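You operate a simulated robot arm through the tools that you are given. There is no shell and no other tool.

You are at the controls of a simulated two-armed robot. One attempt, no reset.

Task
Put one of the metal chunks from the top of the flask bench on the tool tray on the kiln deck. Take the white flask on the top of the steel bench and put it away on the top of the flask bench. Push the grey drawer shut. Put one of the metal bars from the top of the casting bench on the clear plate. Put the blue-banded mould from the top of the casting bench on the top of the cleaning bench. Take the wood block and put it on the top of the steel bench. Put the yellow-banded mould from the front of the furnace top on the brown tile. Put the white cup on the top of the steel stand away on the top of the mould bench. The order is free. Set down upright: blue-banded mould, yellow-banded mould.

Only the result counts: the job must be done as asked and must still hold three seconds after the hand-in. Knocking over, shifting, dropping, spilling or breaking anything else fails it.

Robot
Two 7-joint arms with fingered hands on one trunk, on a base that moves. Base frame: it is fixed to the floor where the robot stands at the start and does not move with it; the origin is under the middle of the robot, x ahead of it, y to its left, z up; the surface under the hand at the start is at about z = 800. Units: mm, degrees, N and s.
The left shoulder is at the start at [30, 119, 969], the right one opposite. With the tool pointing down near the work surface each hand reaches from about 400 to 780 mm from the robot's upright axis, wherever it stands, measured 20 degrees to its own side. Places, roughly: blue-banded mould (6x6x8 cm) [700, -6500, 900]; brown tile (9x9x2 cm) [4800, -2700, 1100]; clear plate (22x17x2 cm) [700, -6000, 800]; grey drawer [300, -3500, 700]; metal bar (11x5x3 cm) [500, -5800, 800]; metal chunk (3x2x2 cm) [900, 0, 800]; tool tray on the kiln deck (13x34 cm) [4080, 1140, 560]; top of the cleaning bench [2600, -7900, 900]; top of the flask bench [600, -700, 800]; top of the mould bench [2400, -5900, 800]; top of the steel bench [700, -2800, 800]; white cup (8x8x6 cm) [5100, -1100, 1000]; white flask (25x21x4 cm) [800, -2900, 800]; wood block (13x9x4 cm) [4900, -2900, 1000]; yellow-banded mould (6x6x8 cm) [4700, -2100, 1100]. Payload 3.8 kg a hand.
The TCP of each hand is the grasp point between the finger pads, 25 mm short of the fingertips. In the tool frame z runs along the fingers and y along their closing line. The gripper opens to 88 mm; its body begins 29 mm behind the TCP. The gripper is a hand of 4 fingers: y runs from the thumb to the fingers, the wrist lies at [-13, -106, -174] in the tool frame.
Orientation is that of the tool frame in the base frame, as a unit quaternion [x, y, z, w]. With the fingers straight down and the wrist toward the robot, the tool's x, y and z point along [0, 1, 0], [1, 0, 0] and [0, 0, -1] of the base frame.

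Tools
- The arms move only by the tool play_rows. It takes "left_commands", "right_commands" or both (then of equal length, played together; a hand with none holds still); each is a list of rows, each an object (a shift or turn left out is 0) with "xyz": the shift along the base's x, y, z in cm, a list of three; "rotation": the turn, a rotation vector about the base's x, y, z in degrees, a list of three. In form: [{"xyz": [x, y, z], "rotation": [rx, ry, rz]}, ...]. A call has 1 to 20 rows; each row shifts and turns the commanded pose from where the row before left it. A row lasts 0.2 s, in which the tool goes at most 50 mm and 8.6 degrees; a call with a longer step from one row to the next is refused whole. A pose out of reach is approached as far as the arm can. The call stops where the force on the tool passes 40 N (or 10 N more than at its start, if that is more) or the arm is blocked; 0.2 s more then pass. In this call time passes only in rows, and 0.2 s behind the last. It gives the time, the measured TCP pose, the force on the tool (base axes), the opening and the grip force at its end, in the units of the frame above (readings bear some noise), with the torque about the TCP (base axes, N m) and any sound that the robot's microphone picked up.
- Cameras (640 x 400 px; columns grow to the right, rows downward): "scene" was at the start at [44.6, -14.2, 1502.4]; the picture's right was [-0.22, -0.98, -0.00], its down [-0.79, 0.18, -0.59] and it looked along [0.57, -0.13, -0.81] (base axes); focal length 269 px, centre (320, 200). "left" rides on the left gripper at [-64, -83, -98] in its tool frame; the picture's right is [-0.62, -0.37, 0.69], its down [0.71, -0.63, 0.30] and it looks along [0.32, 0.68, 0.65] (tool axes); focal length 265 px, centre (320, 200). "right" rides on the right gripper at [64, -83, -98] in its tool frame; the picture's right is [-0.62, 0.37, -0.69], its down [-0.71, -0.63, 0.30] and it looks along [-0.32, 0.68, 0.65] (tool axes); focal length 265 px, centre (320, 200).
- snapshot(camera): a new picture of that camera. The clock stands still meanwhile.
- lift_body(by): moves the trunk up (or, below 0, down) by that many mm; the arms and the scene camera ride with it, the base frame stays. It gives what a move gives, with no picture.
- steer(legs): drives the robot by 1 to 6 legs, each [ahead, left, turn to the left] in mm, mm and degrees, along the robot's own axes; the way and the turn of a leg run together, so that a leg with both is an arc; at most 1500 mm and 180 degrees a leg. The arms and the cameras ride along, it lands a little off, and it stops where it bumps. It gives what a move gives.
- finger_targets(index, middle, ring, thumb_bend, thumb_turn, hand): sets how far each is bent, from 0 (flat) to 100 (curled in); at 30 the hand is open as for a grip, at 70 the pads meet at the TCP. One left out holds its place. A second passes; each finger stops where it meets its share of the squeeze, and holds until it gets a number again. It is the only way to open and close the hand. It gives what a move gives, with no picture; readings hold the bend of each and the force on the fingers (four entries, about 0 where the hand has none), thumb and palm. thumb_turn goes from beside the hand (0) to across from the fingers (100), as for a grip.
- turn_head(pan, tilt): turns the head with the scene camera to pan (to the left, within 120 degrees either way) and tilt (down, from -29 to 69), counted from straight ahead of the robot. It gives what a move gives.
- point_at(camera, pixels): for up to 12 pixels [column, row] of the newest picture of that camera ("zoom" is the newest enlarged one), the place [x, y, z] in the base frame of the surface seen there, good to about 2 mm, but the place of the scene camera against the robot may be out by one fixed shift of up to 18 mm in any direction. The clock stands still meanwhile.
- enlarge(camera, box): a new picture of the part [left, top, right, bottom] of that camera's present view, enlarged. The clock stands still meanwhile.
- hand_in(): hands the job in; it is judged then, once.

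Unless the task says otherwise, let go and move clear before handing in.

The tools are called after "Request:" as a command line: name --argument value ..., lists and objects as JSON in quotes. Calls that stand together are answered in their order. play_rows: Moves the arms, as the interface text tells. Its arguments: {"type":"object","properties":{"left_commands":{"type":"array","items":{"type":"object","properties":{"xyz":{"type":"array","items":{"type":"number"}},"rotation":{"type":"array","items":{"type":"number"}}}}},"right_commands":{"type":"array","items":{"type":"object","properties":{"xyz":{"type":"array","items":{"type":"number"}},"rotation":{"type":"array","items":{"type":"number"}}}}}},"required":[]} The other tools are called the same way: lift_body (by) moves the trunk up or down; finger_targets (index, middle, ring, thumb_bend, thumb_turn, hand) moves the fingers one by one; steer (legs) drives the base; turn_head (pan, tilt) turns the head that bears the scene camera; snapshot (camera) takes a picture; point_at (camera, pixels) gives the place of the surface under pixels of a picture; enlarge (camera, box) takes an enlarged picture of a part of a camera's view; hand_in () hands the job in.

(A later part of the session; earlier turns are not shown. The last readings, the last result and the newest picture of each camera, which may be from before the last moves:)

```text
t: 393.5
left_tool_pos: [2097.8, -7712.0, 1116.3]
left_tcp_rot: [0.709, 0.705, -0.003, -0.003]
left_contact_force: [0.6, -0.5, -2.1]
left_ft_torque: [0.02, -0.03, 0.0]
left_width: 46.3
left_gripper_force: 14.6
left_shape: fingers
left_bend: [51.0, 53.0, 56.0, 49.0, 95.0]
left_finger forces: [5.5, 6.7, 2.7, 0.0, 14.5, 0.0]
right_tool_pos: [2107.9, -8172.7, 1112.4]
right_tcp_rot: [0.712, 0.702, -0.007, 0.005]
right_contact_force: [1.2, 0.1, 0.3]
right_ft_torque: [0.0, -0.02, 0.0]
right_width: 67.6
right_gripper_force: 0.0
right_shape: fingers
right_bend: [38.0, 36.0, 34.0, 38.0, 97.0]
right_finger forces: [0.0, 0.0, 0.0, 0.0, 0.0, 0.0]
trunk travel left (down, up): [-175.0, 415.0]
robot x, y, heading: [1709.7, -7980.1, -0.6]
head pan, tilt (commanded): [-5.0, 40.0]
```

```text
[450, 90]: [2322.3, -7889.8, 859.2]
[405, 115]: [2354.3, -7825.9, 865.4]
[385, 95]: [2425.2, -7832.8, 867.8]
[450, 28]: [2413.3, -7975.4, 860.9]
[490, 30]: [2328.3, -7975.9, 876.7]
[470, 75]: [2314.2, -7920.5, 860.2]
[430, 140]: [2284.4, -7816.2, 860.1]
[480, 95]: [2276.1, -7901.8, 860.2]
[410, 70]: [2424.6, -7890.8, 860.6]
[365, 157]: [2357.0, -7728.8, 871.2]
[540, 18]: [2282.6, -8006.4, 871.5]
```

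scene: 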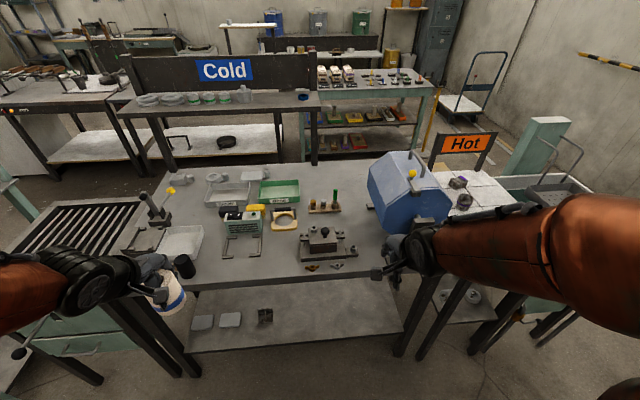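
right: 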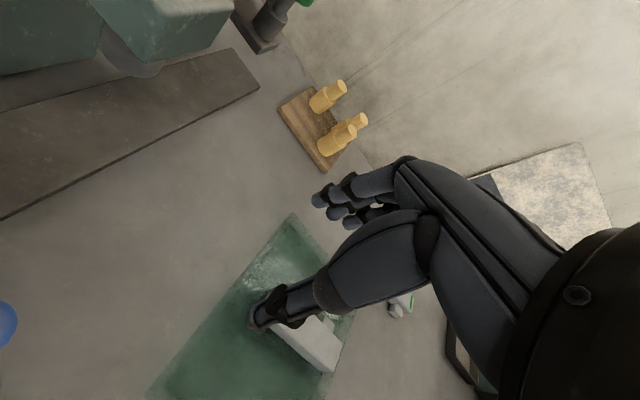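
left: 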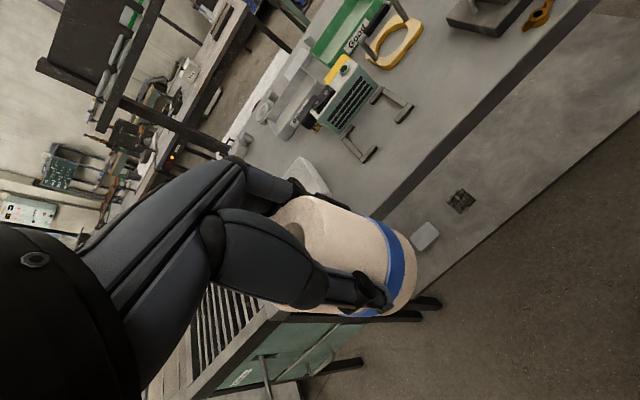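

Bench top is z≈860 and the spot (2335,−7902) has ~70 mm clearance on each side. Moving the mould over it.

Request:
play_rows --left_commands '[{"xyz": [2.96, -2.43, -1]}, {"xyz": [2.96, -2.43, -1]}, {"xyz": [2.96, -2.43, -1]}, {"xyz": [2.96, -2.43, -1]}, {"xyz": [2.96, -2.43, -1]}, {"xyz": [2.96, -2.43, -1]}, {"xyz": [2.96, -2.43, -1]}, {"xyz": [2.96, -2.43, -1]}, {"xyz": [0, 0, -4]}, {"xyz": [0, 0, -4]}]'

Request:
snapshot --camera "left"

Request:
snapshot --camera "scene"

```text
t: 395.7
left_tool_pos: [2335.5, -7908.4, 956.9]
left_tcp_rot: [0.709, 0.705, -0.002, -0.002]
left_contact_force: [0.1, -0.5, -3.1]
left_ft_torque: [0.01, 0.03, 0.01]
left_width: 45.9
left_gripper_force: 14.6
left_shape: fingers
left_bend: [51.0, 53.0, 57.0, 49.0, 95.0]
left_finger forces: [5.3, 6.7, 2.7, 0.0, 14.1, 0.0]
right_tool_pos: [2108.4, -8172.8, 1113.1]
right_tcp_rot: [0.712, 0.702, -0.008, 0.004]
right_contact_force: [0.2, -0.1, -0.2]
right_ft_torque: [-0.03, 0.0, 0.01]
right_width: 67.5
right_gripper_force: 0.1
right_shape: fingers
right_bend: [38.0, 36.0, 34.0, 38.0, 97.0]
right_finger forces: [0.0, 0.0, 0.0, 0.0, 0.1, 0.0]
trunk travel left (down, up): [-175.0, 415.0]
robot x, y, heading: [1710.6, -7980.7, -0.2]
head pan, tilt (commanded): [-5.0, 40.0]
```

```text
taken
```

left: 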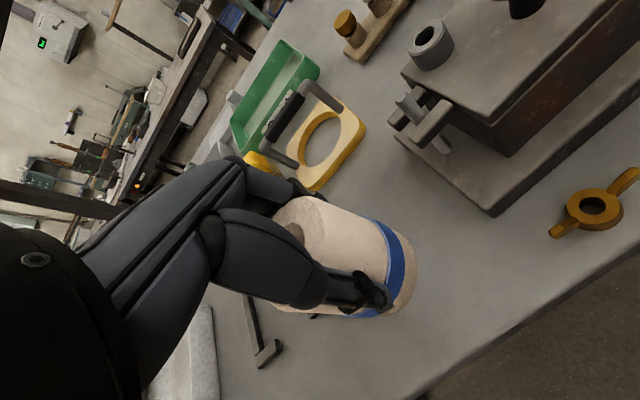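

```text
taken
```

scene: 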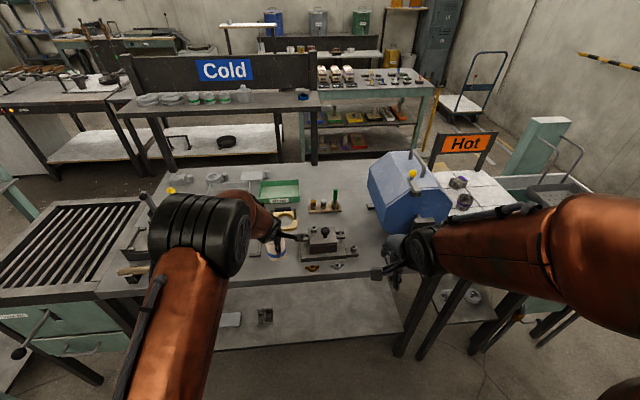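

Clear around the mould. Lowering to contact near z≈922.

Request:
play_rows --left_commands '[{"xyz": [0, 0.2, -1.5]}, {"xyz": [0, 0, -1]}, {"xyz": [0, 0, -0.4]}, {"xyz": [0, 0, -0.2]}, {"xyz": [0, 0, -0.2]}]'

```text
t: 396.9
left_tool_pos: [2334.5, -7905.4, 923.8]
left_tcp_rot: [0.71, 0.704, -0.002, -0.001]
left_contact_force: [0.0, -0.5, -1.9]
left_ft_torque: [0.04, 0.01, -0.05]
left_width: 46.2
left_gripper_force: 14.9
left_shape: fingers
left_bend: [51.0, 53.0, 57.0, 49.0, 95.0]
left_finger forces: [5.3, 6.5, 2.6, 0.1, 14.3, 0.0]
right_tool_pos: [2107.3, -8172.8, 1112.9]
right_tcp_rot: [0.712, 0.702, -0.008, 0.004]
right_contact_force: [0.5, -0.7, -0.8]
right_ft_torque: [-0.03, 0.0, -0.02]
right_width: 67.7
right_gripper_force: 0.1
right_shape: fingers
right_bend: [38.0, 36.0, 34.0, 38.0, 97.0]
right_finger forces: [0.1, 0.0, 0.0, 0.0, 0.0, 0.0]
trunk travel left (down, up): [-175.0, 415.0]
robot x, y, heading: [1709.2, -7980.2, -0.2]
head pan, tilt (commanded): [-5.0, 40.0]
```

Request:
play_rows --left_commands '[{"xyz": [0, 0, -0.2]}, {"xyz": [0, 0, -0.15]}]'

Request:
snapshot --camera "left"

```text
t: 397.5
left_tool_pos: [2334.7, -7905.2, 922.6]
left_tcp_rot: [0.71, 0.705, -0.002, 0.001]
left_contact_force: [-1.7, -1.7, 9.7]
left_ft_torque: [0.11, -0.14, -0.04]
left_width: 46.2
left_gripper_force: 16.1
left_shape: fingers
left_bend: [52.0, 54.0, 56.0, 49.0, 95.0]
left_finger forces: [5.3, 6.9, 3.0, 0.1, 17.6, 0.1]
right_tool_pos: [2106.7, -8173.7, 1112.5]
right_tcp_rot: [0.713, 0.701, -0.007, 0.006]
right_contact_force: [0.0, 0.3, 0.1]
right_ft_torque: [0.0, 0.01, -0.03]
right_width: 67.8
right_gripper_force: 0.0
right_shape: fingers
right_bend: [38.0, 36.0, 34.0, 38.0, 97.0]
right_finger forces: [0.0, 0.1, 0.0, 0.1, 0.1, 0.0]
trunk travel left (down, up): [-175.0, 415.0]
robot x, y, heading: [1711.5, -7980.9, -0.2]
head pan, tilt (commanded): [-5.0, 40.0]
```

```text
taken
```

left: 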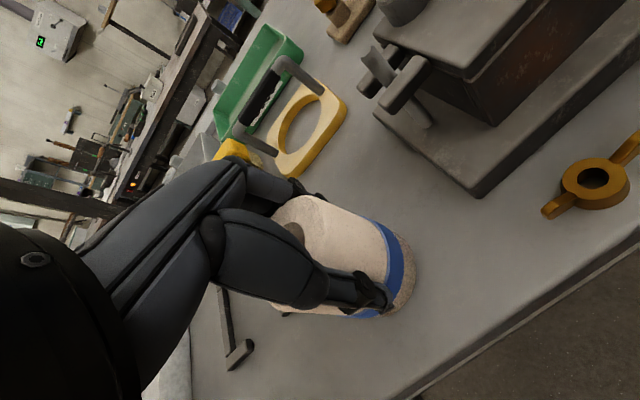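

Contact (≈12 N above carry load). Releasing in two stages.

Request:
finger_targets --hand "left" --index 48 --middle 49 --ring 46 --thumb_bend 46

Request:
finger_targets --hand "left" --index 30 --middle 30 --ring 30 --thumb_bend 30

Request:
snapshot --camera "left"

```text
t: 398.5
left_tool_pos: [2333.9, -7904.0, 920.8]
left_tcp_rot: [0.71, 0.704, -0.002, -0.002]
left_contact_force: [-1.0, -0.5, 1.8]
left_ft_torque: [0.03, 0.01, 0.02]
left_width: 51.6
left_gripper_force: 3.0
left_shape: fingers
left_bend: [48.0, 48.0, 46.0, 45.0, 97.0]
left_finger forces: [0.5, 1.3, 0.1, 0.1, 3.4, 0.0]
right_tool_pos: [2107.7, -8173.2, 1113.7]
right_tcp_rot: [0.712, 0.702, -0.008, 0.005]
right_contact_force: [0.0, 0.2, 0.4]
right_ft_torque: [0.01, -0.02, 0.01]
right_width: 67.7
right_gripper_force: 0.1
right_shape: fingers
right_bend: [38.0, 36.0, 34.0, 38.0, 97.0]
right_finger forces: [0.0, 0.0, 0.0, 0.0, 0.1, 0.1]
trunk travel left (down, up): [-175.0, 415.0]
robot x, y, heading: [1711.9, -7981.6, -0.1]
head pan, tilt (commanded): [-5.0, 40.0]
```

```text
t: 399.5
left_tool_pos: [2335.5, -7904.1, 921.0]
left_tcp_rot: [0.71, 0.704, -0.004, -0.001]
left_contact_force: [-0.4, -0.1, 0.0]
left_ft_torque: [-0.02, 0.01, -0.01]
left_width: 84.3
left_gripper_force: 0.0
left_shape: fingers
left_bend: [30.0, 30.0, 30.0, 30.0, 97.0]
left_finger forces: [0.1, 0.0, 0.1, 0.1, 0.0, 0.0]
right_tool_pos: [2108.0, -8172.3, 1111.7]
right_tcp_rot: [0.712, 0.702, -0.007, 0.005]
right_contact_force: [-0.3, 0.5, -0.4]
right_ft_torque: [0.0, -0.02, 0.0]
right_width: 67.8
right_gripper_force: 0.1
right_shape: fingers
right_bend: [38.0, 36.0, 34.0, 38.0, 97.0]
right_finger forces: [0.0, 0.0, 0.0, 0.0, 0.0, 0.0]
trunk travel left (down, up): [-175.0, 415.0]
robot x, y, heading: [1715.7, -7984.2, -0.1]
head pan, tilt (commanded): [-5.0, 40.0]
```

```text
taken
```

left: 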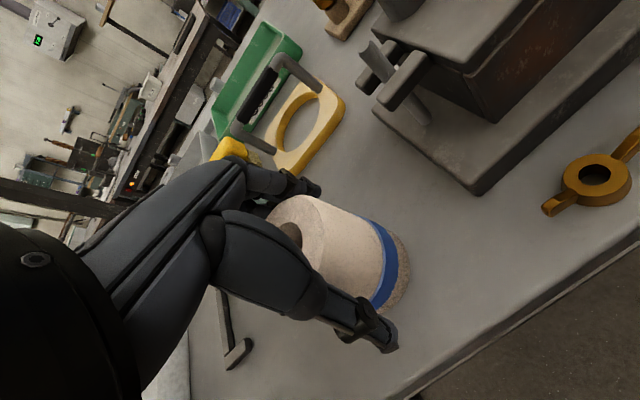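

The mould is standing free of the fingers. I'll lift straight up, then retract.

Request:
play_rows --left_commands '[{"xyz": [0, 0, 1]}, {"xyz": [0, 0, 2]}, {"xyz": [0, 0, 3.5]}, {"xyz": [0, 0, 4.5]}, {"xyz": [0, 0, 4.5]}, {"xyz": [0, 0, 4]}, {"xyz": [-4, 1.5, 0]}, {"xyz": [-4, 1.5, 0]}, {"xyz": [-4, 1.5, 0]}, {"xyz": [-4, 1.5, 0]}, {"xyz": [-4, 1.5, 0]}]'

Request:
snapshot --camera "left"

Request:
snapshot --camera "scene"

```text
t: 401.9
left_tool_pos: [2131.2, -7830.6, 1115.7]
left_tcp_rot: [0.71, 0.705, -0.002, -0.002]
left_contact_force: [0.4, 0.7, 0.1]
left_ft_torque: [-0.03, -0.01, 0.0]
left_width: 84.5
left_gripper_force: 0.0
left_shape: fingers
left_bend: [30.0, 30.0, 30.0, 30.0, 97.0]
left_finger forces: [0.0, 0.0, 0.1, 0.1, 0.0, 0.0]
right_tool_pos: [2106.0, -8173.0, 1112.2]
right_tcp_rot: [0.712, 0.702, -0.007, 0.005]
right_contact_force: [0.4, 0.1, 0.3]
right_ft_torque: [-0.01, 0.01, 0.01]
right_width: 67.5
right_gripper_force: 0.3
right_shape: fingers
right_bend: [38.0, 36.0, 34.0, 38.0, 97.0]
right_finger forces: [0.0, 0.0, 0.0, 0.0, 0.0, 0.1]
trunk travel left (down, up): [-175.0, 415.0]
robot x, y, heading: [1712.4, -7978.3, -0.3]
head pan, tilt (commanded): [-5.0, 40.0]
```

```text
taken
```

left: 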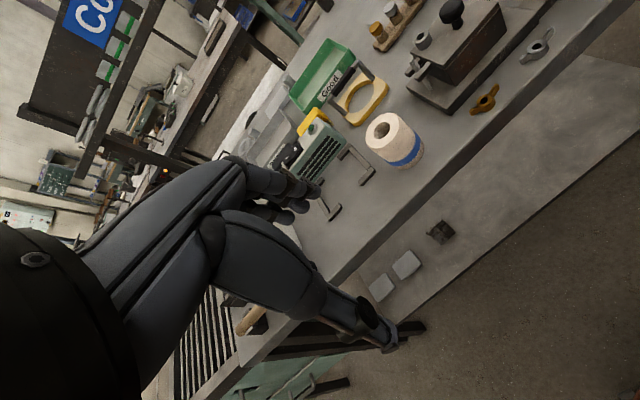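

```text
taken
```

scene: 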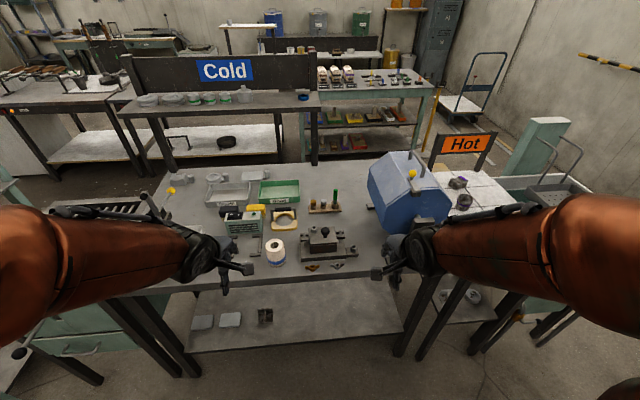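

The blue-banded mould stands upright on the cleaning bench. Last job: the white flask. I'll drive back north between the benches.

Request:
steer --legs '[[-130, 0, 0], [0, 1450, 0], [0, 1450, 0]]'

Request:
turn_head --pan 60 --tilt 30

Request:
snapshot --camera "scene"

```text
t: 416.8
left_tool_pos: [2037.0, -4925.5, 1116.2]
left_tcp_rot: [0.714, 0.7, -0.003, -0.002]
left_contact_force: [0.7, -1.4, -0.1]
left_ft_torque: [0.01, 0.03, -0.01]
left_width: 84.7
left_gripper_force: 0.1
left_shape: fingers
left_bend: [30.0, 30.0, 30.0, 30.0, 97.0]
left_finger forces: [0.0, 0.0, 0.0, 0.1, 0.1, 0.1]
right_tool_pos: [2006.2, -5268.3, 1113.1]
right_tcp_rot: [0.717, 0.697, -0.007, 0.005]
right_contact_force: [0.9, -0.2, 0.6]
right_ft_torque: [0.01, -0.02, 0.02]
right_width: 67.3
right_gripper_force: 0.1
right_shape: fingers
right_bend: [38.0, 36.0, 34.0, 38.0, 97.0]
right_finger forces: [0.0, 0.1, 0.1, 0.0, 0.0, 0.0]
trunk travel left (down, up): [-175.0, 415.0]
robot x, y, heading: [1612.1, -5072.1, -1.1]
head pan, tilt (commanded): [-5.0, 40.0]
```

```text
t: 418.2
left_tool_pos: [2036.9, -4926.1, 1115.8]
left_tcp_rot: [0.715, 0.7, -0.003, -0.001]
left_contact_force: [0.1, 0.3, -0.5]
left_ft_torque: [-0.01, -0.05, 0.03]
left_width: 84.2
left_gripper_force: 0.1
left_shape: fingers
left_bend: [30.0, 30.0, 30.0, 30.0, 97.0]
left_finger forces: [0.0, 0.0, 0.0, 0.0, 0.1, 0.0]
right_tool_pos: [2005.5, -5267.7, 1114.1]
right_tcp_rot: [0.717, 0.697, -0.008, 0.005]
right_contact_force: [-0.2, -0.4, -0.6]
right_ft_torque: [0.01, 0.01, 0.0]
right_width: 67.7
right_gripper_force: 0.0
right_shape: fingers
right_bend: [38.0, 36.0, 34.0, 38.0, 97.0]
right_finger forces: [0.1, 0.1, 0.0, 0.1, 0.0, 0.0]
trunk travel left (down, up): [-175.0, 415.0]
robot x, y, heading: [1612.1, -5070.6, -1.1]
head pan, tilt (commanded): [60.0, 30.0]
```

```text
taken
```

scene: 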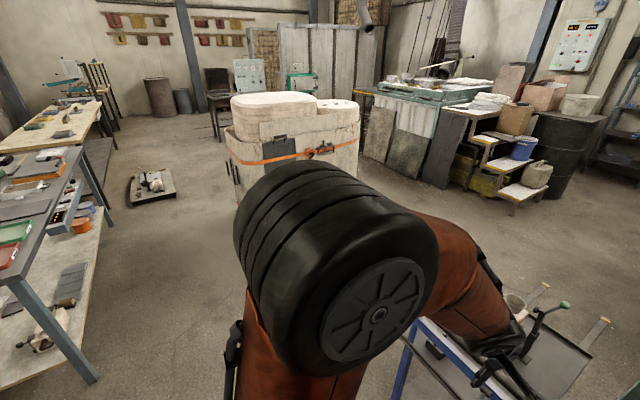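

The trolley is close to my left-front; I'll shift back 90 mm while strafing north, then turn to face the steel bench's far side.

Request:
steer --legs '[[-90, 0, 1], [0, 700, 0], [0, 0, 180]]'

```text
t: 430.1
left_tool_pos: [1099.1, -4521.7, 1115.9]
left_tcp_rot: [0.707, -0.707, 0.002, -0.003]
left_contact_force: [0.5, 0.0, -0.2]
left_ft_torque: [0.01, -0.03, 0.01]
left_width: 84.4
left_gripper_force: 0.0
left_shape: fingers
left_bend: [30.0, 30.0, 30.0, 30.0, 97.0]
left_finger forces: [0.1, 0.0, 0.1, 0.0, 0.0, 0.0]
right_tool_pos: [1122.2, -4179.0, 1112.2]
right_tcp_rot: [-0.705, 0.709, 0.005, 0.007]
right_contact_force: [-0.2, 0.4, -0.4]
right_ft_torque: [0.0, -0.02, 0.04]
right_width: 67.5
right_gripper_force: 0.1
right_shape: fingers
right_bend: [38.0, 36.0, 34.0, 38.0, 97.0]
right_finger forces: [0.0, 0.0, 0.1, 0.0, 0.0, 0.0]
trunk travel left (down, up): [-175.0, 415.0]
robot x, y, heading: [1520.9, -4369.6, -179.5]
head pan, tilt (commanded): [60.0, 30.0]
```

Facing west now. I'll strafe right 1520 mm to stand opposite the white flask.

Request:
steer --legs '[[0, -1500, 0]]'

Request:
turn_head --pan 0 --tilt 50

Request:
snapshot --camera "scene"

Request:
snapshot --camera "left"

Request:
snapshot --camera "right"

```text
t: 437.6
left_tool_pos: [1102.7, -3003.0, 1115.8]
left_tcp_rot: [-0.701, 0.713, -0.003, 0.003]
left_contact_force: [-0.6, 0.6, 0.4]
left_ft_torque: [0.02, 0.0, -0.02]
left_width: 84.3
left_gripper_force: 0.1
left_shape: fingers
left_bend: [30.0, 30.0, 30.0, 30.0, 97.0]
left_finger forces: [0.1, 0.0, 0.0, 0.1, 0.0, 0.0]
right_tool_pos: [1130.9, -2660.6, 1112.6]
right_tcp_rot: [-0.699, 0.715, 0.005, 0.009]
right_contact_force: [-0.5, -0.2, -1.5]
right_ft_torque: [0.0, -0.01, 0.0]
right_width: 67.6
right_gripper_force: 0.0
right_shape: fingers
right_bend: [38.0, 36.0, 34.0, 38.0, 97.0]
right_finger forces: [0.0, 0.0, 0.1, 0.0, 0.1, 0.1]
trunk travel left (down, up): [-175.0, 415.0]
robot x, y, heading: [1525.8, -2851.7, 179.3]
head pan, tilt (commanded): [60.0, 30.0]
```

```text
t: 438.9
left_tool_pos: [1102.5, -3001.7, 1116.8]
left_tcp_rot: [-0.703, 0.711, -0.002, 0.003]
left_contact_force: [-0.7, 0.8, -0.5]
left_ft_torque: [0.01, 0.04, 0.01]
left_width: 84.4
left_gripper_force: 0.1
left_shape: fingers
left_bend: [30.0, 30.0, 30.0, 30.0, 97.0]
left_finger forces: [0.0, 0.0, 0.0, 0.0, 0.1, 0.0]
right_tool_pos: [1130.5, -2660.2, 1112.4]
right_tcp_rot: [-0.7, 0.714, 0.005, 0.007]
right_contact_force: [0.5, 1.0, 0.6]
right_ft_torque: [0.01, -0.01, 0.02]
right_width: 67.5
right_gripper_force: 0.1
right_shape: fingers
right_bend: [38.0, 36.0, 34.0, 38.0, 97.0]
right_finger forces: [0.0, 0.1, 0.1, 0.0, 0.0, 0.1]
trunk travel left (down, up): [-175.0, 415.0]
robot x, y, heading: [1527.9, -2858.9, 178.9]
head pan, tilt (commanded): [0.0, 50.0]
```

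```text
taken
```

scene: 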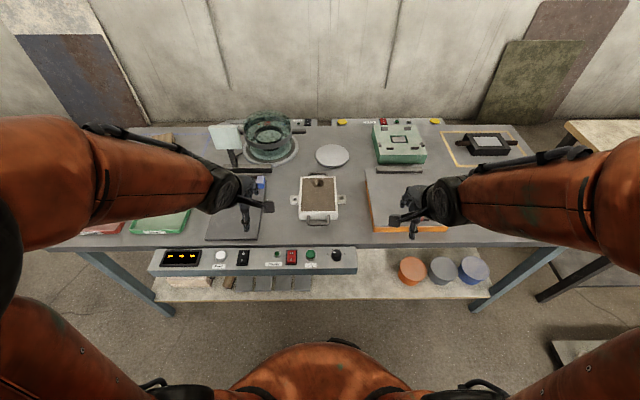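

```text
taken
```

left: 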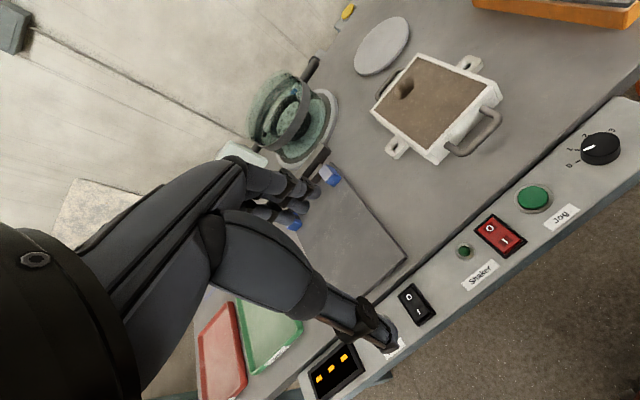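

```text
taken
```

right: 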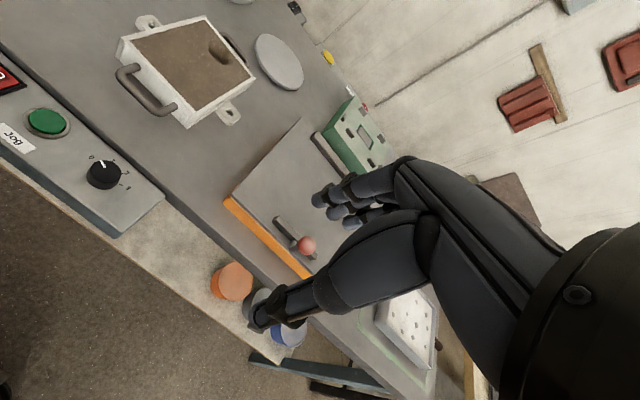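

The white flask is clear in both wrist cameras: left (440,105), right (185,70). I'll measure its lugs, frame and handles.

Request:
enlarge --camera "left" --box '[350, 30, 530, 180]'

Request:
point_at --camera "left" --pixels '[[397, 148], [388, 152], [405, 140], [437, 152], [375, 108], [413, 58], [498, 95], [470, 64], [462, 60], [455, 155], [495, 120], [380, 95]]'

Request:
enlarge --camera "right" --box '[100, 0, 280, 150]'

Request:
point_at --camera "right" --pixels '[[229, 112], [225, 105], [236, 120], [240, 108], [205, 110], [190, 122], [150, 20], [143, 25], [130, 70], [165, 105], [250, 75], [122, 38]]'

```text
2.67 times, centred on (440, 105) of left
```

zoom: 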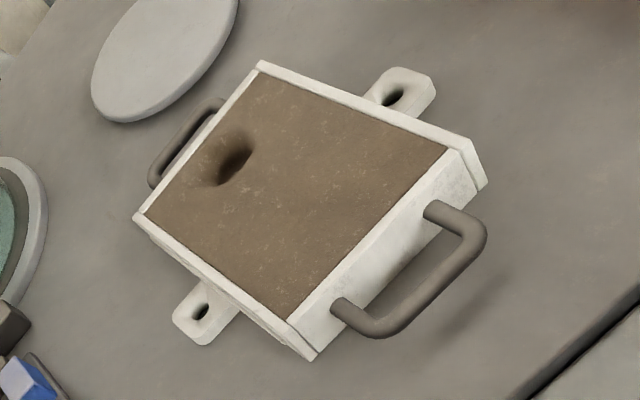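

```text
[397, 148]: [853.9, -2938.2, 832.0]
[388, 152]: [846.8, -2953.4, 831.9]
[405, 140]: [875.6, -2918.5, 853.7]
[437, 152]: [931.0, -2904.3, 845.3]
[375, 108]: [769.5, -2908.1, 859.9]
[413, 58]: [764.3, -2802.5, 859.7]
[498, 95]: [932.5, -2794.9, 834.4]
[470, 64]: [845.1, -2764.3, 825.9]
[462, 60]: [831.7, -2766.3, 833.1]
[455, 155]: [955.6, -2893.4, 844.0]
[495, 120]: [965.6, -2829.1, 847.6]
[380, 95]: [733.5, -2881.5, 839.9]
```

```text
2.67 times, centred on (190, 75) of right
```

zoom: 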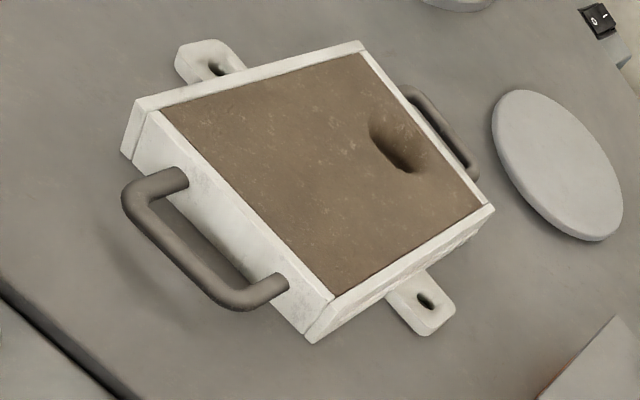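

```text
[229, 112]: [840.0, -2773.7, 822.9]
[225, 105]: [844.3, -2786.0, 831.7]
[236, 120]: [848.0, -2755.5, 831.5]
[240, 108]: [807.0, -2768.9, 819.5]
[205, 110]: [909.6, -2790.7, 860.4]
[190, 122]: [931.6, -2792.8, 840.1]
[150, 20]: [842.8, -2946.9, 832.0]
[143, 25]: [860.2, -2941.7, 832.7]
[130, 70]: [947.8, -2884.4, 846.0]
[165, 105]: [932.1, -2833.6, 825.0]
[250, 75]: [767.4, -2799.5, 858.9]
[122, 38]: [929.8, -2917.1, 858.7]
```

Flask data: frame x 760–932, y −2912…−2790, top z 860; lugs (12 mm thick, top z≈832) at (848,−2938) and (845,−2770), balanced about the centre. I'll check the items left of it and the lug outlines before approaching.

Request:
point_at --camera "left" --pixels '[[345, 165], [402, 255], [328, 178], [375, 215], [320, 200], [300, 270]]'

Request:
point_at --camera "right" --pixels '[[232, 200], [300, 125], [265, 160], [245, 215], [310, 245], [285, 230], [280, 60]]'

Request:
steer --legs '[[120, 0, 1.1]]'

```text
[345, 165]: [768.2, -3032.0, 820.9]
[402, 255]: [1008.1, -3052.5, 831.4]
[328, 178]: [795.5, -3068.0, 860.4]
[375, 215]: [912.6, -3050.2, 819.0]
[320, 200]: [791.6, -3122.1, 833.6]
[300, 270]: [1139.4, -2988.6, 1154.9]
```

```text
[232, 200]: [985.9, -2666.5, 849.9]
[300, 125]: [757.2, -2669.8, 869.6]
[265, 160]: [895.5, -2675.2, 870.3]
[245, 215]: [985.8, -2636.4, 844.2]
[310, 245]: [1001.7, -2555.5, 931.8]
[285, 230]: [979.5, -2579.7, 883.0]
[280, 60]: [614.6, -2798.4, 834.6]
```

```text
t: 440.1
left_tool_pos: [983.2, -3010.8, 1115.6]
left_tcp_rot: [0.709, -0.706, 0.003, -0.004]
left_contact_force: [0.5, -0.5, 0.2]
left_ft_torque: [0.01, 0.0, -0.01]
left_width: 84.6
left_gripper_force: 0.0
left_shape: fingers
left_bend: [30.0, 30.0, 30.0, 30.0, 97.0]
left_finger forces: [0.0, 0.1, 0.0, 0.0, 0.0, 0.0]
right_tool_pos: [1005.0, -2668.7, 1113.2]
right_tcp_rot: [-0.706, 0.708, 0.004, 0.008]
right_contact_force: [-0.6, 0.3, -0.6]
right_ft_torque: [0.01, -0.02, 0.02]
right_width: 67.4
right_gripper_force: 0.1
right_shape: fingers
right_bend: [38.0, 36.0, 34.0, 38.0, 97.0]
right_finger forces: [0.0, 0.0, 0.1, 0.0, 0.0, 0.1]
trunk travel left (down, up): [-175.0, 415.0]
robot x, y, heading: [1404.0, -2854.8, -179.4]
head pan, tilt (commanded): [0.0, 50.0]
```

Neighbours leave enough room (board edge y≈−3050, lid box y≈−2670). I'll preshape both hands and bring them above the lugs, each yawed 14° outward so the wrist cameras stay apart.

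Request:
finger_targets --hand "left" --index 44 --middle 44 --ring 88 --thumb_bend 44

Request:
finger_targets --hand "right" --index 44 --middle 44 --ring 88 --thumb_bend 44

Request:
play_rows --left_commands '[{"xyz": [-1.7, 0.97, -2.2], "rotation": [0, 0, -1.75]}, {"xyz": [-1.7, 0.97, -2.2], "rotation": [0, 0, -1.75]}, {"xyz": [-1.7, 0.97, -2.2], "rotation": [0, 0, -1.75]}, {"xyz": [-1.7, 0.97, -2.2], "rotation": [0, 0, -1.75]}, {"xyz": [-1.7, 0.97, -2.2], "rotation": [0, 0, -1.75]}, {"xyz": [-1.7, 0.97, -2.2], "rotation": [0, 0, -1.75]}, {"xyz": [-1.7, 0.97, -2.2], "rotation": [0, 0, -1.75]}, {"xyz": [-1.7, 0.97, -2.2], "rotation": [0, 0, -1.75]}]' --right_commands '[{"xyz": [-1.99, -1.3, -2.2], "rotation": [-0.97, 0.33, 1.75]}, {"xyz": [-1.99, -1.3, -2.2], "rotation": [0, 0, 1.75]}, {"xyz": [-1.99, -1.3, -2.2], "rotation": [0, 0, 1.75]}, {"xyz": [-1.99, -1.3, -2.2], "rotation": [0, 0, 1.75]}, {"xyz": [-1.99, -1.3, -2.2], "rotation": [0, 0, 1.75]}, {"xyz": [-1.99, -1.3, -2.2], "rotation": [0, 0, 1.75]}, {"xyz": [-1.99, -1.3, -2.2], "rotation": [0, 0, 1.75]}, {"xyz": [-1.99, -1.3, -2.2], "rotation": [0, 0, 1.75]}]'

Request:
snapshot --camera "left"

Request:
snapshot --camera "right"

Request:
snapshot --camera "scene"

```text
t: 441.1
left_tool_pos: [985.3, -3011.3, 1115.2]
left_tcp_rot: [0.709, -0.705, 0.001, -0.003]
left_contact_force: [0.0, -0.6, -0.2]
left_ft_torque: [-0.03, 0.01, 0.0]
left_width: 55.3
left_gripper_force: 0.0
left_shape: fingers
left_bend: [44.0, 44.0, 88.0, 44.0, 97.0]
left_finger forces: [0.0, 0.0, 0.1, 0.0, 0.1, 0.1]
right_tool_pos: [1004.9, -2668.5, 1113.0]
right_tcp_rot: [-0.707, 0.708, 0.005, 0.008]
right_contact_force: [-0.2, -0.4, 0.2]
right_ft_torque: [-0.02, 0.01, 0.03]
right_width: 67.7
right_gripper_force: 0.1
right_shape: fingers
right_bend: [38.0, 36.0, 34.0, 38.0, 97.0]
right_finger forces: [0.1, 0.0, 0.1, 0.1, 0.1, 0.0]
trunk travel left (down, up): [-175.0, 415.0]
robot x, y, heading: [1405.2, -2855.6, -179.7]
head pan, tilt (commanded): [0.0, 50.0]
```

```text
t: 442.1
left_tool_pos: [983.5, -3011.7, 1116.7]
left_tcp_rot: [0.709, -0.705, 0.002, -0.003]
left_contact_force: [-0.6, -0.5, 1.0]
left_ft_torque: [0.0, -0.04, 0.01]
left_width: 55.6
left_gripper_force: 0.0
left_shape: fingers
left_bend: [44.0, 44.0, 88.0, 44.0, 97.0]
left_finger forces: [0.1, 0.0, 0.0, 0.1, 0.0, 0.0]
right_tool_pos: [1005.6, -2668.2, 1112.0]
right_tcp_rot: [-0.707, 0.708, 0.005, 0.008]
right_contact_force: [-0.1, -0.1, 0.2]
right_ft_torque: [-0.01, 0.0, -0.01]
right_width: 55.4
right_gripper_force: 0.0
right_shape: fingers
right_bend: [44.0, 44.0, 88.0, 44.0, 97.0]
right_finger forces: [0.0, 0.0, 0.0, 0.0, 0.1, 0.1]
trunk travel left (down, up): [-175.0, 415.0]
robot x, y, heading: [1405.4, -2852.8, -179.6]
head pan, tilt (commanded): [0.0, 50.0]
```

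```text
t: 443.9
left_tool_pos: [847.1, -2932.8, 938.7]
left_tcp_rot: [-0.617, 0.787, -0.002, 0.003]
left_contact_force: [-0.2, -0.3, -0.3]
left_ft_torque: [0.02, -0.04, 0.04]
left_width: 55.3
left_gripper_force: 0.0
left_shape: fingers
left_bend: [44.0, 44.0, 88.0, 44.0, 97.0]
left_finger forces: [0.0, 0.0, 0.0, 0.0, 0.0, 0.0]
right_tool_pos: [845.4, -2771.5, 935.5]
right_tcp_rot: [0.787, -0.616, 0.0, 0.001]
right_contact_force: [0.0, 0.2, -0.5]
right_ft_torque: [0.02, 0.0, -0.02]
right_width: 55.4
right_gripper_force: 0.0
right_shape: fingers
right_bend: [44.0, 44.0, 88.0, 44.0, 97.0]
right_finger forces: [0.0, 0.0, 0.0, 0.0, 0.1, 0.0]
trunk travel left (down, up): [-175.0, 415.0]
robot x, y, heading: [1404.6, -2856.0, -179.3]
head pan, tilt (commanded): [0.0, 50.0]
```

```text
taken
```

left: 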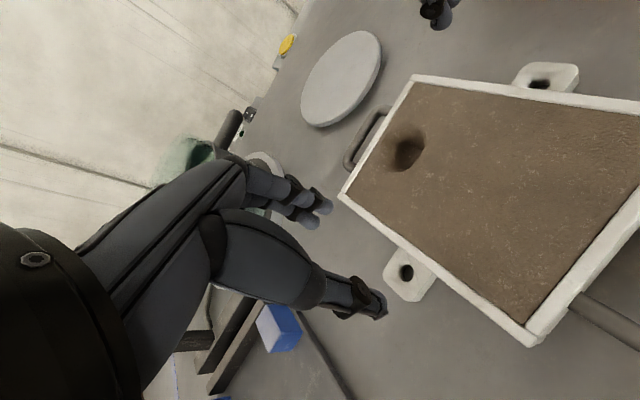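

```text
taken
```

right: 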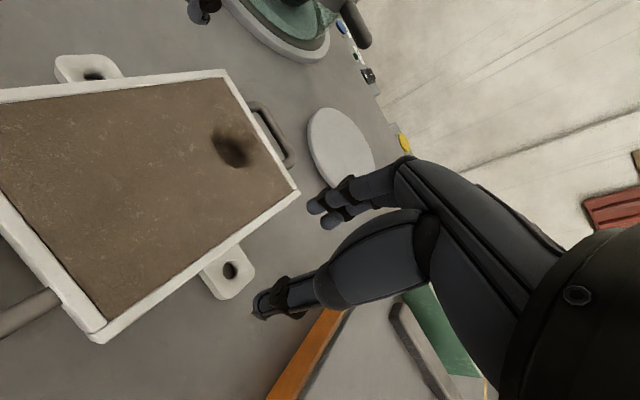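

```text
taken
```

scene: 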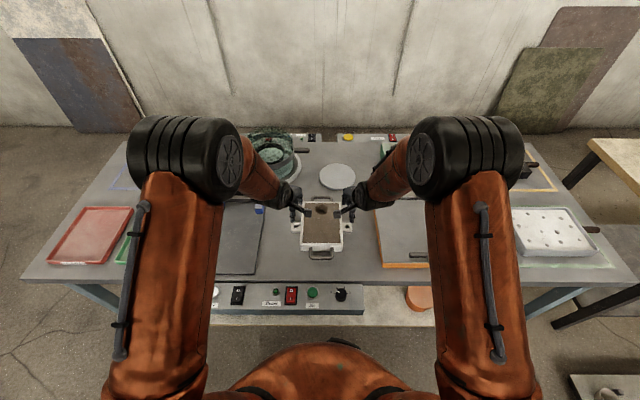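

Both hands are symmetric above the flask. I'll measure each lug precisely from its own camera.

Request:
enlarge --camera "left" --box '[350, 220, 470, 320]'

Request:
point_at --camera "zoom" --pixels '[[185, 235], [190, 270], [270, 310], [300, 275], [205, 190], [230, 255], [330, 210], [310, 240], [245, 150], [280, 300], [175, 260], [262, 300]]'

Request:
enlarge --camera "right" --box '[170, 220, 290, 320]'

Request:
point_at --camera "zoom" --pixels '[[310, 300], [340, 310], [430, 255], [425, 220], [380, 130], [260, 230], [240, 200], [350, 255], [400, 180], [330, 305], [435, 240], [280, 280]]'

```text
4.00 times, centred on (410, 270) of left
```

zoom: 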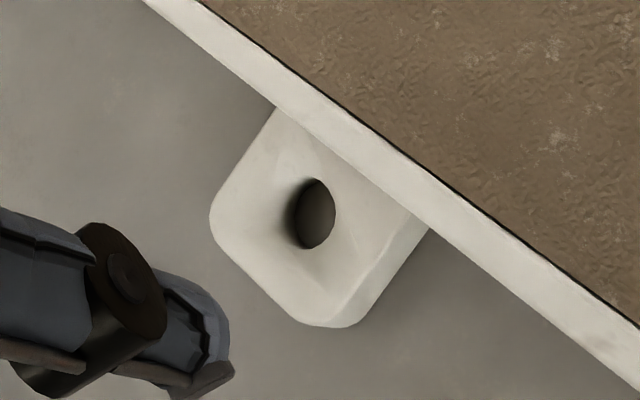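

```text
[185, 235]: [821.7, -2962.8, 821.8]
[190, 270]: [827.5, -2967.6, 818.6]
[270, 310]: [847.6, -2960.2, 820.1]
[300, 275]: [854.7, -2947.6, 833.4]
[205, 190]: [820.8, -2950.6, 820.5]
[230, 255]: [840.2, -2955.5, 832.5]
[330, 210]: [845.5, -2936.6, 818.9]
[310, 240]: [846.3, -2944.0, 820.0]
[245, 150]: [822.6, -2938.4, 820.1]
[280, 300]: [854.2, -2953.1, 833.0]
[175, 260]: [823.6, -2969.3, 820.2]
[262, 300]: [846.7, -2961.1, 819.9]
```

```text
4.00 times, centred on (230, 270) of right
```

zoom: 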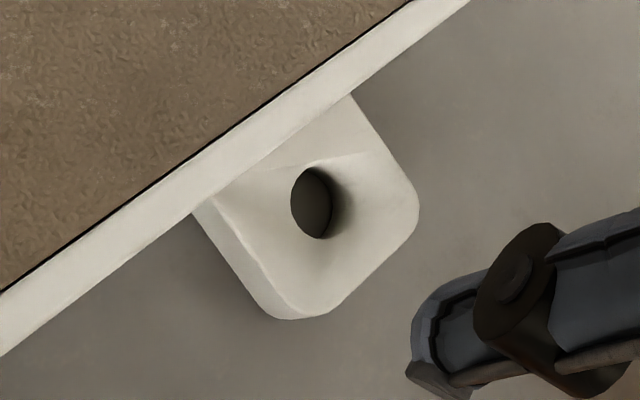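

```text
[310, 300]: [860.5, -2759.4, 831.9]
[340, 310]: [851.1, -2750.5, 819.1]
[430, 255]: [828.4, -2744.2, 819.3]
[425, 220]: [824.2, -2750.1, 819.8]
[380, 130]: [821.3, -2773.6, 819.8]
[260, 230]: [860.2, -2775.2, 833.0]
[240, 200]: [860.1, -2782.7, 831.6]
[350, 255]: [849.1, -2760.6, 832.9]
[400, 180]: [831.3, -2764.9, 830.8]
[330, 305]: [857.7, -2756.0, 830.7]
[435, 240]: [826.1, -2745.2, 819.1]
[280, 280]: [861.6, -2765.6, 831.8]
```

Lugs are ≈37 mm wide (x 828–866) with tops at z≈833; my TCPs are centred on them. I'll descend both hands to z≈878 and check.

Request:
play_rows --left_commands '[{"xyz": [0, 0, -2.2]}, {"xyz": [0, 0, -2]}, {"xyz": [0, 0, -1.9]}]' --right_commands '[{"xyz": [0.1, 0, -2]}, {"xyz": [0, 0, -2]}, {"xyz": [0, 0, -1.8]}]'

Request:
snapshot --camera "left"

Request:
snapshot --camera "right"

```text
t: 444.7
left_tool_pos: [846.5, -2932.5, 886.7]
left_tcp_rot: [-0.618, 0.786, 0.005, -0.003]
left_contact_force: [6.7, -3.9, 36.3]
left_ft_torque: [0.51, 1.06, 0.02]
left_width: 53.9
left_gripper_force: 17.8
left_shape: fingers
left_bend: [45.0, 44.0, 88.0, 44.0, 97.0]
left_finger forces: [35.6, 0.2, 0.0, 0.0, 0.0, 0.1]
right_tool_pos: [851.2, -2771.5, 881.9]
right_tcp_rot: [0.788, -0.616, -0.003, 0.003]
right_contact_force: [-0.9, 1.4, 0.4]
right_ft_torque: [0.09, 0.02, -0.05]
right_width: 55.4
right_gripper_force: 0.4
right_shape: fingers
right_bend: [44.0, 44.0, 88.0, 44.0, 97.0]
right_finger forces: [1.2, 0.0, 0.0, 0.1, 0.0, 0.0]
trunk travel left (down, up): [-175.0, 415.0]
robot x, y, heading: [1407.1, -2854.2, -179.3]
head pan, tilt (commanded): [0.0, 50.0]
```

```text
taken
```

left: 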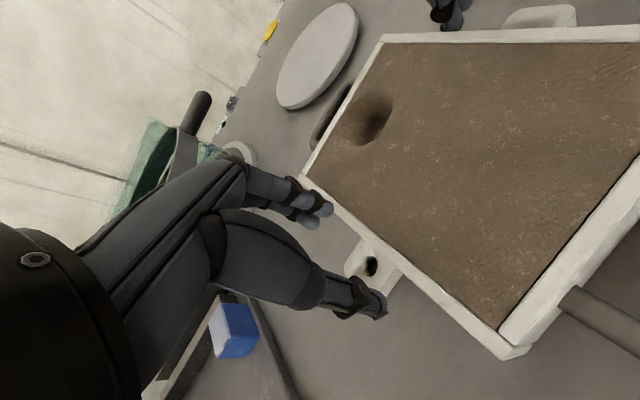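

```text
taken
```

right: 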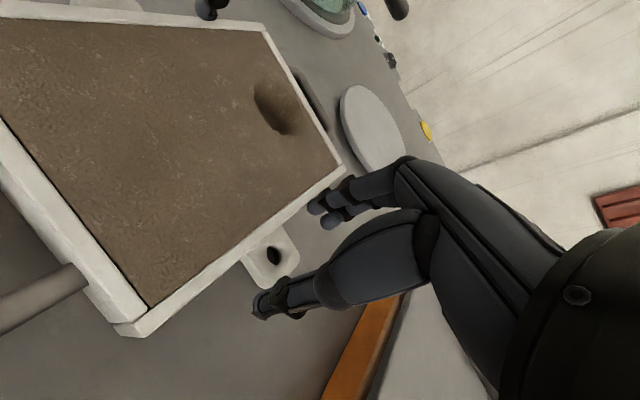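

The left index landed on the frame's rim (36 N), so it was too close inward. I'll raise both hands and shift each ~9 mm outward.

Request:
play_rows --left_commands '[{"xyz": [0, 0, 0.5]}, {"xyz": [0, -0.3, 0.8]}, {"xyz": [0.2, -0.7, 0]}]' --right_commands '[{"xyz": [0, 0, 0.5]}, {"xyz": [-0.3, 0.3, 0.8]}, {"xyz": [-0.1, 0.6, 0]}]'

Request:
snapshot --camera "left"

Request:
snapshot --camera "right"

```text
t: 445.5
left_tool_pos: [852.0, -2943.8, 890.4]
left_tcp_rot: [-0.618, 0.786, -0.005, 0.004]
left_contact_force: [-1.1, 1.1, 0.3]
left_ft_torque: [-0.01, -0.01, -0.01]
left_width: 55.3
left_gripper_force: 0.0
left_shape: fingers
left_bend: [44.0, 44.0, 88.0, 44.0, 97.0]
left_finger forces: [0.1, 0.0, 0.1, 0.0, 0.1, 0.1]
right_tool_pos: [843.1, -2763.3, 891.8]
right_tcp_rot: [0.788, -0.616, -0.002, 0.0]
right_contact_force: [0.3, 0.4, -0.4]
right_ft_torque: [-0.02, 0.01, -0.01]
right_width: 54.8
right_gripper_force: 0.1
right_shape: fingers
right_bend: [44.0, 44.0, 88.0, 44.0, 97.0]
right_finger forces: [0.0, 0.0, 0.1, 0.0, 0.1, 0.0]
trunk travel left (down, up): [-175.0, 415.0]
robot x, y, heading: [1405.3, -2852.5, -179.3]
head pan, tilt (commanded): [0.0, 50.0]
```

```text
taken
```

left: 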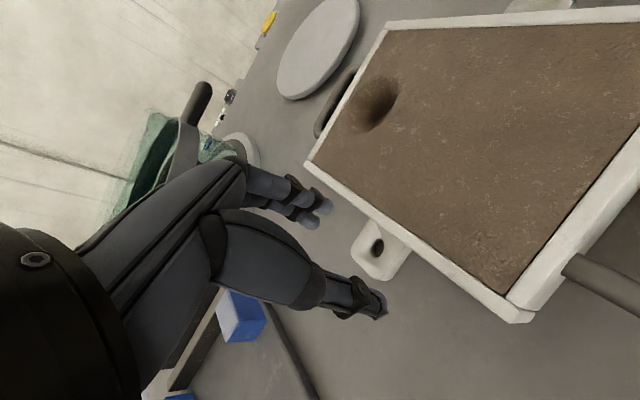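

```text
taken
```

right: 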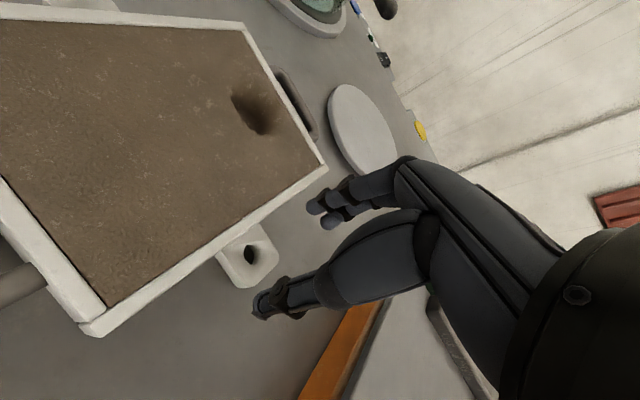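

I'll re-measure the lugs and frame edges to see whether the flask moved and how the fingertips line up.

Request:
point_at --camera "left" --pixels '[[365, 262], [380, 273], [395, 262], [402, 250], [352, 250], [362, 232], [345, 195], [420, 250], [308, 165], [515, 310], [320, 215], [380, 310]]'

Request:
point_at --camera "right" --pixels '[[262, 280], [245, 285], [275, 262], [272, 240], [230, 265], [225, 262], [265, 205], [315, 175], [110, 320], [318, 205], [333, 220], [258, 312]]'

```text
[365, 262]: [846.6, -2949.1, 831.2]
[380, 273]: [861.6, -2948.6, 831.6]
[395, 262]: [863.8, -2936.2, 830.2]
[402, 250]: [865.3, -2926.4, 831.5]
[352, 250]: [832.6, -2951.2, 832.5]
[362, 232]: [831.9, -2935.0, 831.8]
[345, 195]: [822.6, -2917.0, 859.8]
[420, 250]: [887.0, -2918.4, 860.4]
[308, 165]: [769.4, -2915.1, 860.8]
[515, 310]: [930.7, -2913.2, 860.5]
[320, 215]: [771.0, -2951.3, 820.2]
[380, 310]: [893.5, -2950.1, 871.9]
```

```text
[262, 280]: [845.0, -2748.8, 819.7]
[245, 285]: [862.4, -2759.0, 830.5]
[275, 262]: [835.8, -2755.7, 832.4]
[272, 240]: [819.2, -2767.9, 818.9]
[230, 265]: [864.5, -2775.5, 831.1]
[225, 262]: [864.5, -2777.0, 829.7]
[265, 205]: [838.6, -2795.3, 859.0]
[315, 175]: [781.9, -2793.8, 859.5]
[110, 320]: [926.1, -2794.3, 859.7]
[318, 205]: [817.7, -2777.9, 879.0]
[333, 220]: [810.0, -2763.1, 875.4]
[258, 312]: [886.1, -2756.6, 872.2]
```

Frame edges are at y≈−2917 and −2794, lugs x 829–866. I'll centre both hands on x≈847.5 and descend to z≈862.

Request:
play_rows --left_commands '[{"xyz": [-0.45, 0.2, -1]}, {"xyz": [0, 0, -1]}, {"xyz": [0, 0, -0.8]}]' --right_commands '[{"xyz": [0.45, -0.1, -1]}, {"xyz": [0, 0, -1]}, {"xyz": [0, 0, -0.9]}]'

Request:
snapshot --camera "left"

Request:
snapshot --camera "right"

```text
t: 446.3
left_tool_pos: [845.0, -2941.7, 863.7]
left_tcp_rot: [-0.618, 0.786, -0.002, 0.002]
left_contact_force: [0.6, -0.5, 0.8]
left_ft_torque: [0.01, 0.01, 0.05]
left_width: 55.3
left_gripper_force: 0.1
left_shape: fingers
left_bend: [44.0, 44.0, 88.0, 44.0, 97.0]
left_finger forces: [0.0, 0.0, 0.0, 0.0, 0.0, 0.0]
right_tool_pos: [847.7, -2764.3, 860.5]
right_tcp_rot: [0.787, -0.616, -0.001, 0.0]
right_contact_force: [-0.5, -0.1, -0.6]
right_ft_torque: [0.03, 0.01, -0.02]
right_width: 55.1
right_gripper_force: 0.1
right_shape: fingers
right_bend: [44.0, 44.0, 88.0, 44.0, 97.0]
right_finger forces: [0.1, 0.0, 0.0, 0.1, 0.1, 0.0]
trunk travel left (down, up): [-175.0, 415.0]
robot x, y, heading: [1405.7, -2854.9, -179.5]
head pan, tilt (commanded): [0.0, 50.0]
```

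```text
taken
```

left: 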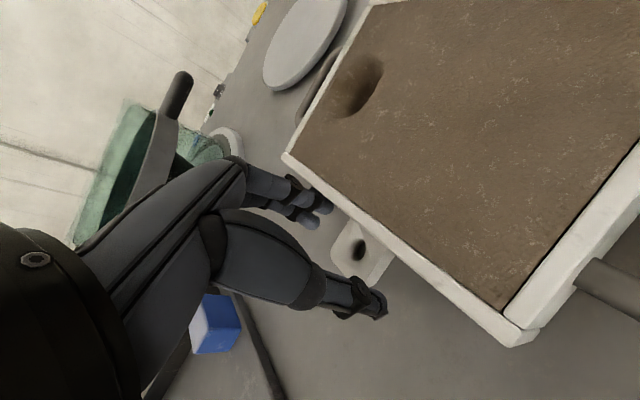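

```text
taken
```

right: 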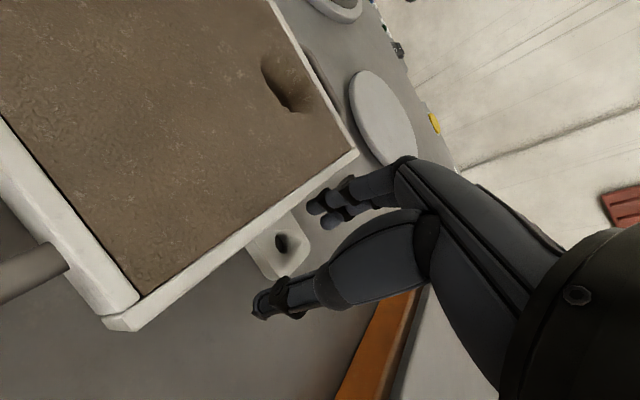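

Each lug sits between its thumb and index. Lowering the last ~13 mm in small steps.

Request:
play_rows --left_commands '[{"xyz": [0.1, 0, -0.5]}, {"xyz": [0, 0, -0.4]}, {"xyz": [0, 0, -0.3]}]' --right_commands '[{"xyz": [0, 0, -0.3]}, {"xyz": [0, 0, -0.3]}, {"xyz": [0, 0, -0.3]}]'

Request:
enlarge --camera "left" --box '[230, 140, 450, 340]'

Request:
enlarge --camera "right" --box '[190, 140, 410, 340]'

```text
t: 447.1
left_tool_pos: [847.1, -2943.0, 852.4]
left_tcp_rot: [-0.618, 0.787, -0.002, 0.003]
left_contact_force: [-0.1, 0.4, 0.7]
left_ft_torque: [0.01, -0.04, 0.01]
left_width: 55.5
left_gripper_force: 0.1
left_shape: fingers
left_bend: [44.0, 44.0, 88.0, 44.0, 97.0]
left_finger forces: [0.0, 0.0, 0.0, 0.0, 0.1, 0.0]
right_tool_pos: [848.2, -2764.9, 853.9]
right_tcp_rot: [0.787, -0.616, -0.001, 0.001]
right_contact_force: [0.1, 0.1, 0.5]
right_ft_torque: [0.03, 0.04, -0.03]
right_width: 54.7
right_gripper_force: 0.0
right_shape: fingers
right_bend: [44.0, 44.0, 88.0, 44.0, 97.0]
right_finger forces: [0.0, 0.0, 0.0, 0.0, 0.0, 0.0]
trunk travel left (down, up): [-175.0, 415.0]
robot x, y, heading: [1407.3, -2854.5, -179.4]
head pan, tilt (commanded): [0.0, 50.0]
```

```text
2.00 times, centred on (340, 240) of left
```

zoom: 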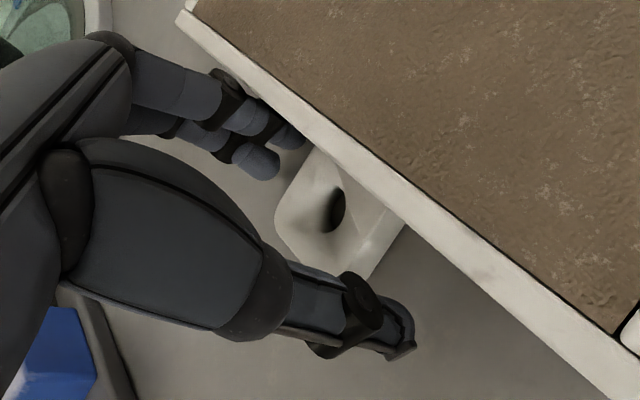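

```text
2.00 times, centred on (300, 240) of right
```

zoom: 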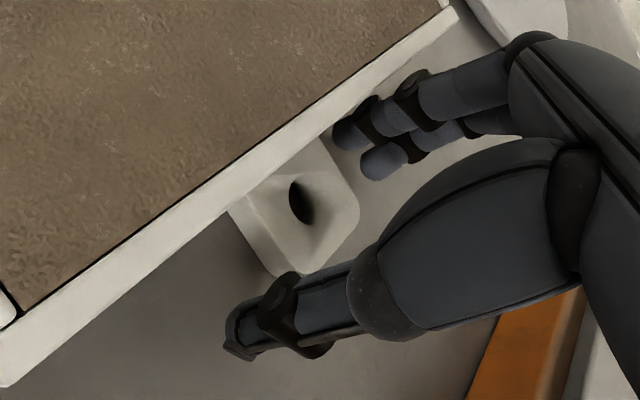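

The fingers straddle both lugs nicely. A few more millimetres down, feeling for the table.

Request:
play_rows --left_commands '[{"xyz": [0, 0, -0.15]}, {"xyz": [0, 0, -0.15]}]' --right_commands '[{"xyz": [0, 0, -0.2]}, {"xyz": [0, 0, -0.2]}]'

```text
t: 447.7
left_tool_pos: [846.2, -2942.4, 848.1]
left_tcp_rot: [-0.618, 0.786, -0.002, 0.003]
left_contact_force: [0.0, 0.4, 1.1]
left_ft_torque: [-0.02, 0.05, -0.01]
left_width: 55.4
left_gripper_force: 0.2
left_shape: fingers
left_bend: [44.0, 44.0, 88.0, 44.0, 97.0]
left_finger forces: [0.1, 0.9, 0.1, 0.0, 0.0, 0.1]
right_tool_pos: [848.4, -2764.4, 850.1]
right_tcp_rot: [0.788, -0.616, 0.0, 0.0]
right_contact_force: [-0.3, 0.0, 1.5]
right_ft_torque: [0.04, -0.02, -0.02]
right_width: 54.9
right_gripper_force: 0.1
right_shape: fingers
right_bend: [44.0, 44.0, 88.0, 44.0, 97.0]
right_finger forces: [0.0, 0.0, 0.0, 0.1, 0.0, 0.0]
trunk travel left (down, up): [-175.0, 415.0]
robot x, y, heading: [1406.5, -2856.2, -179.6]
head pan, tilt (commanded): [0.0, 50.0]
```

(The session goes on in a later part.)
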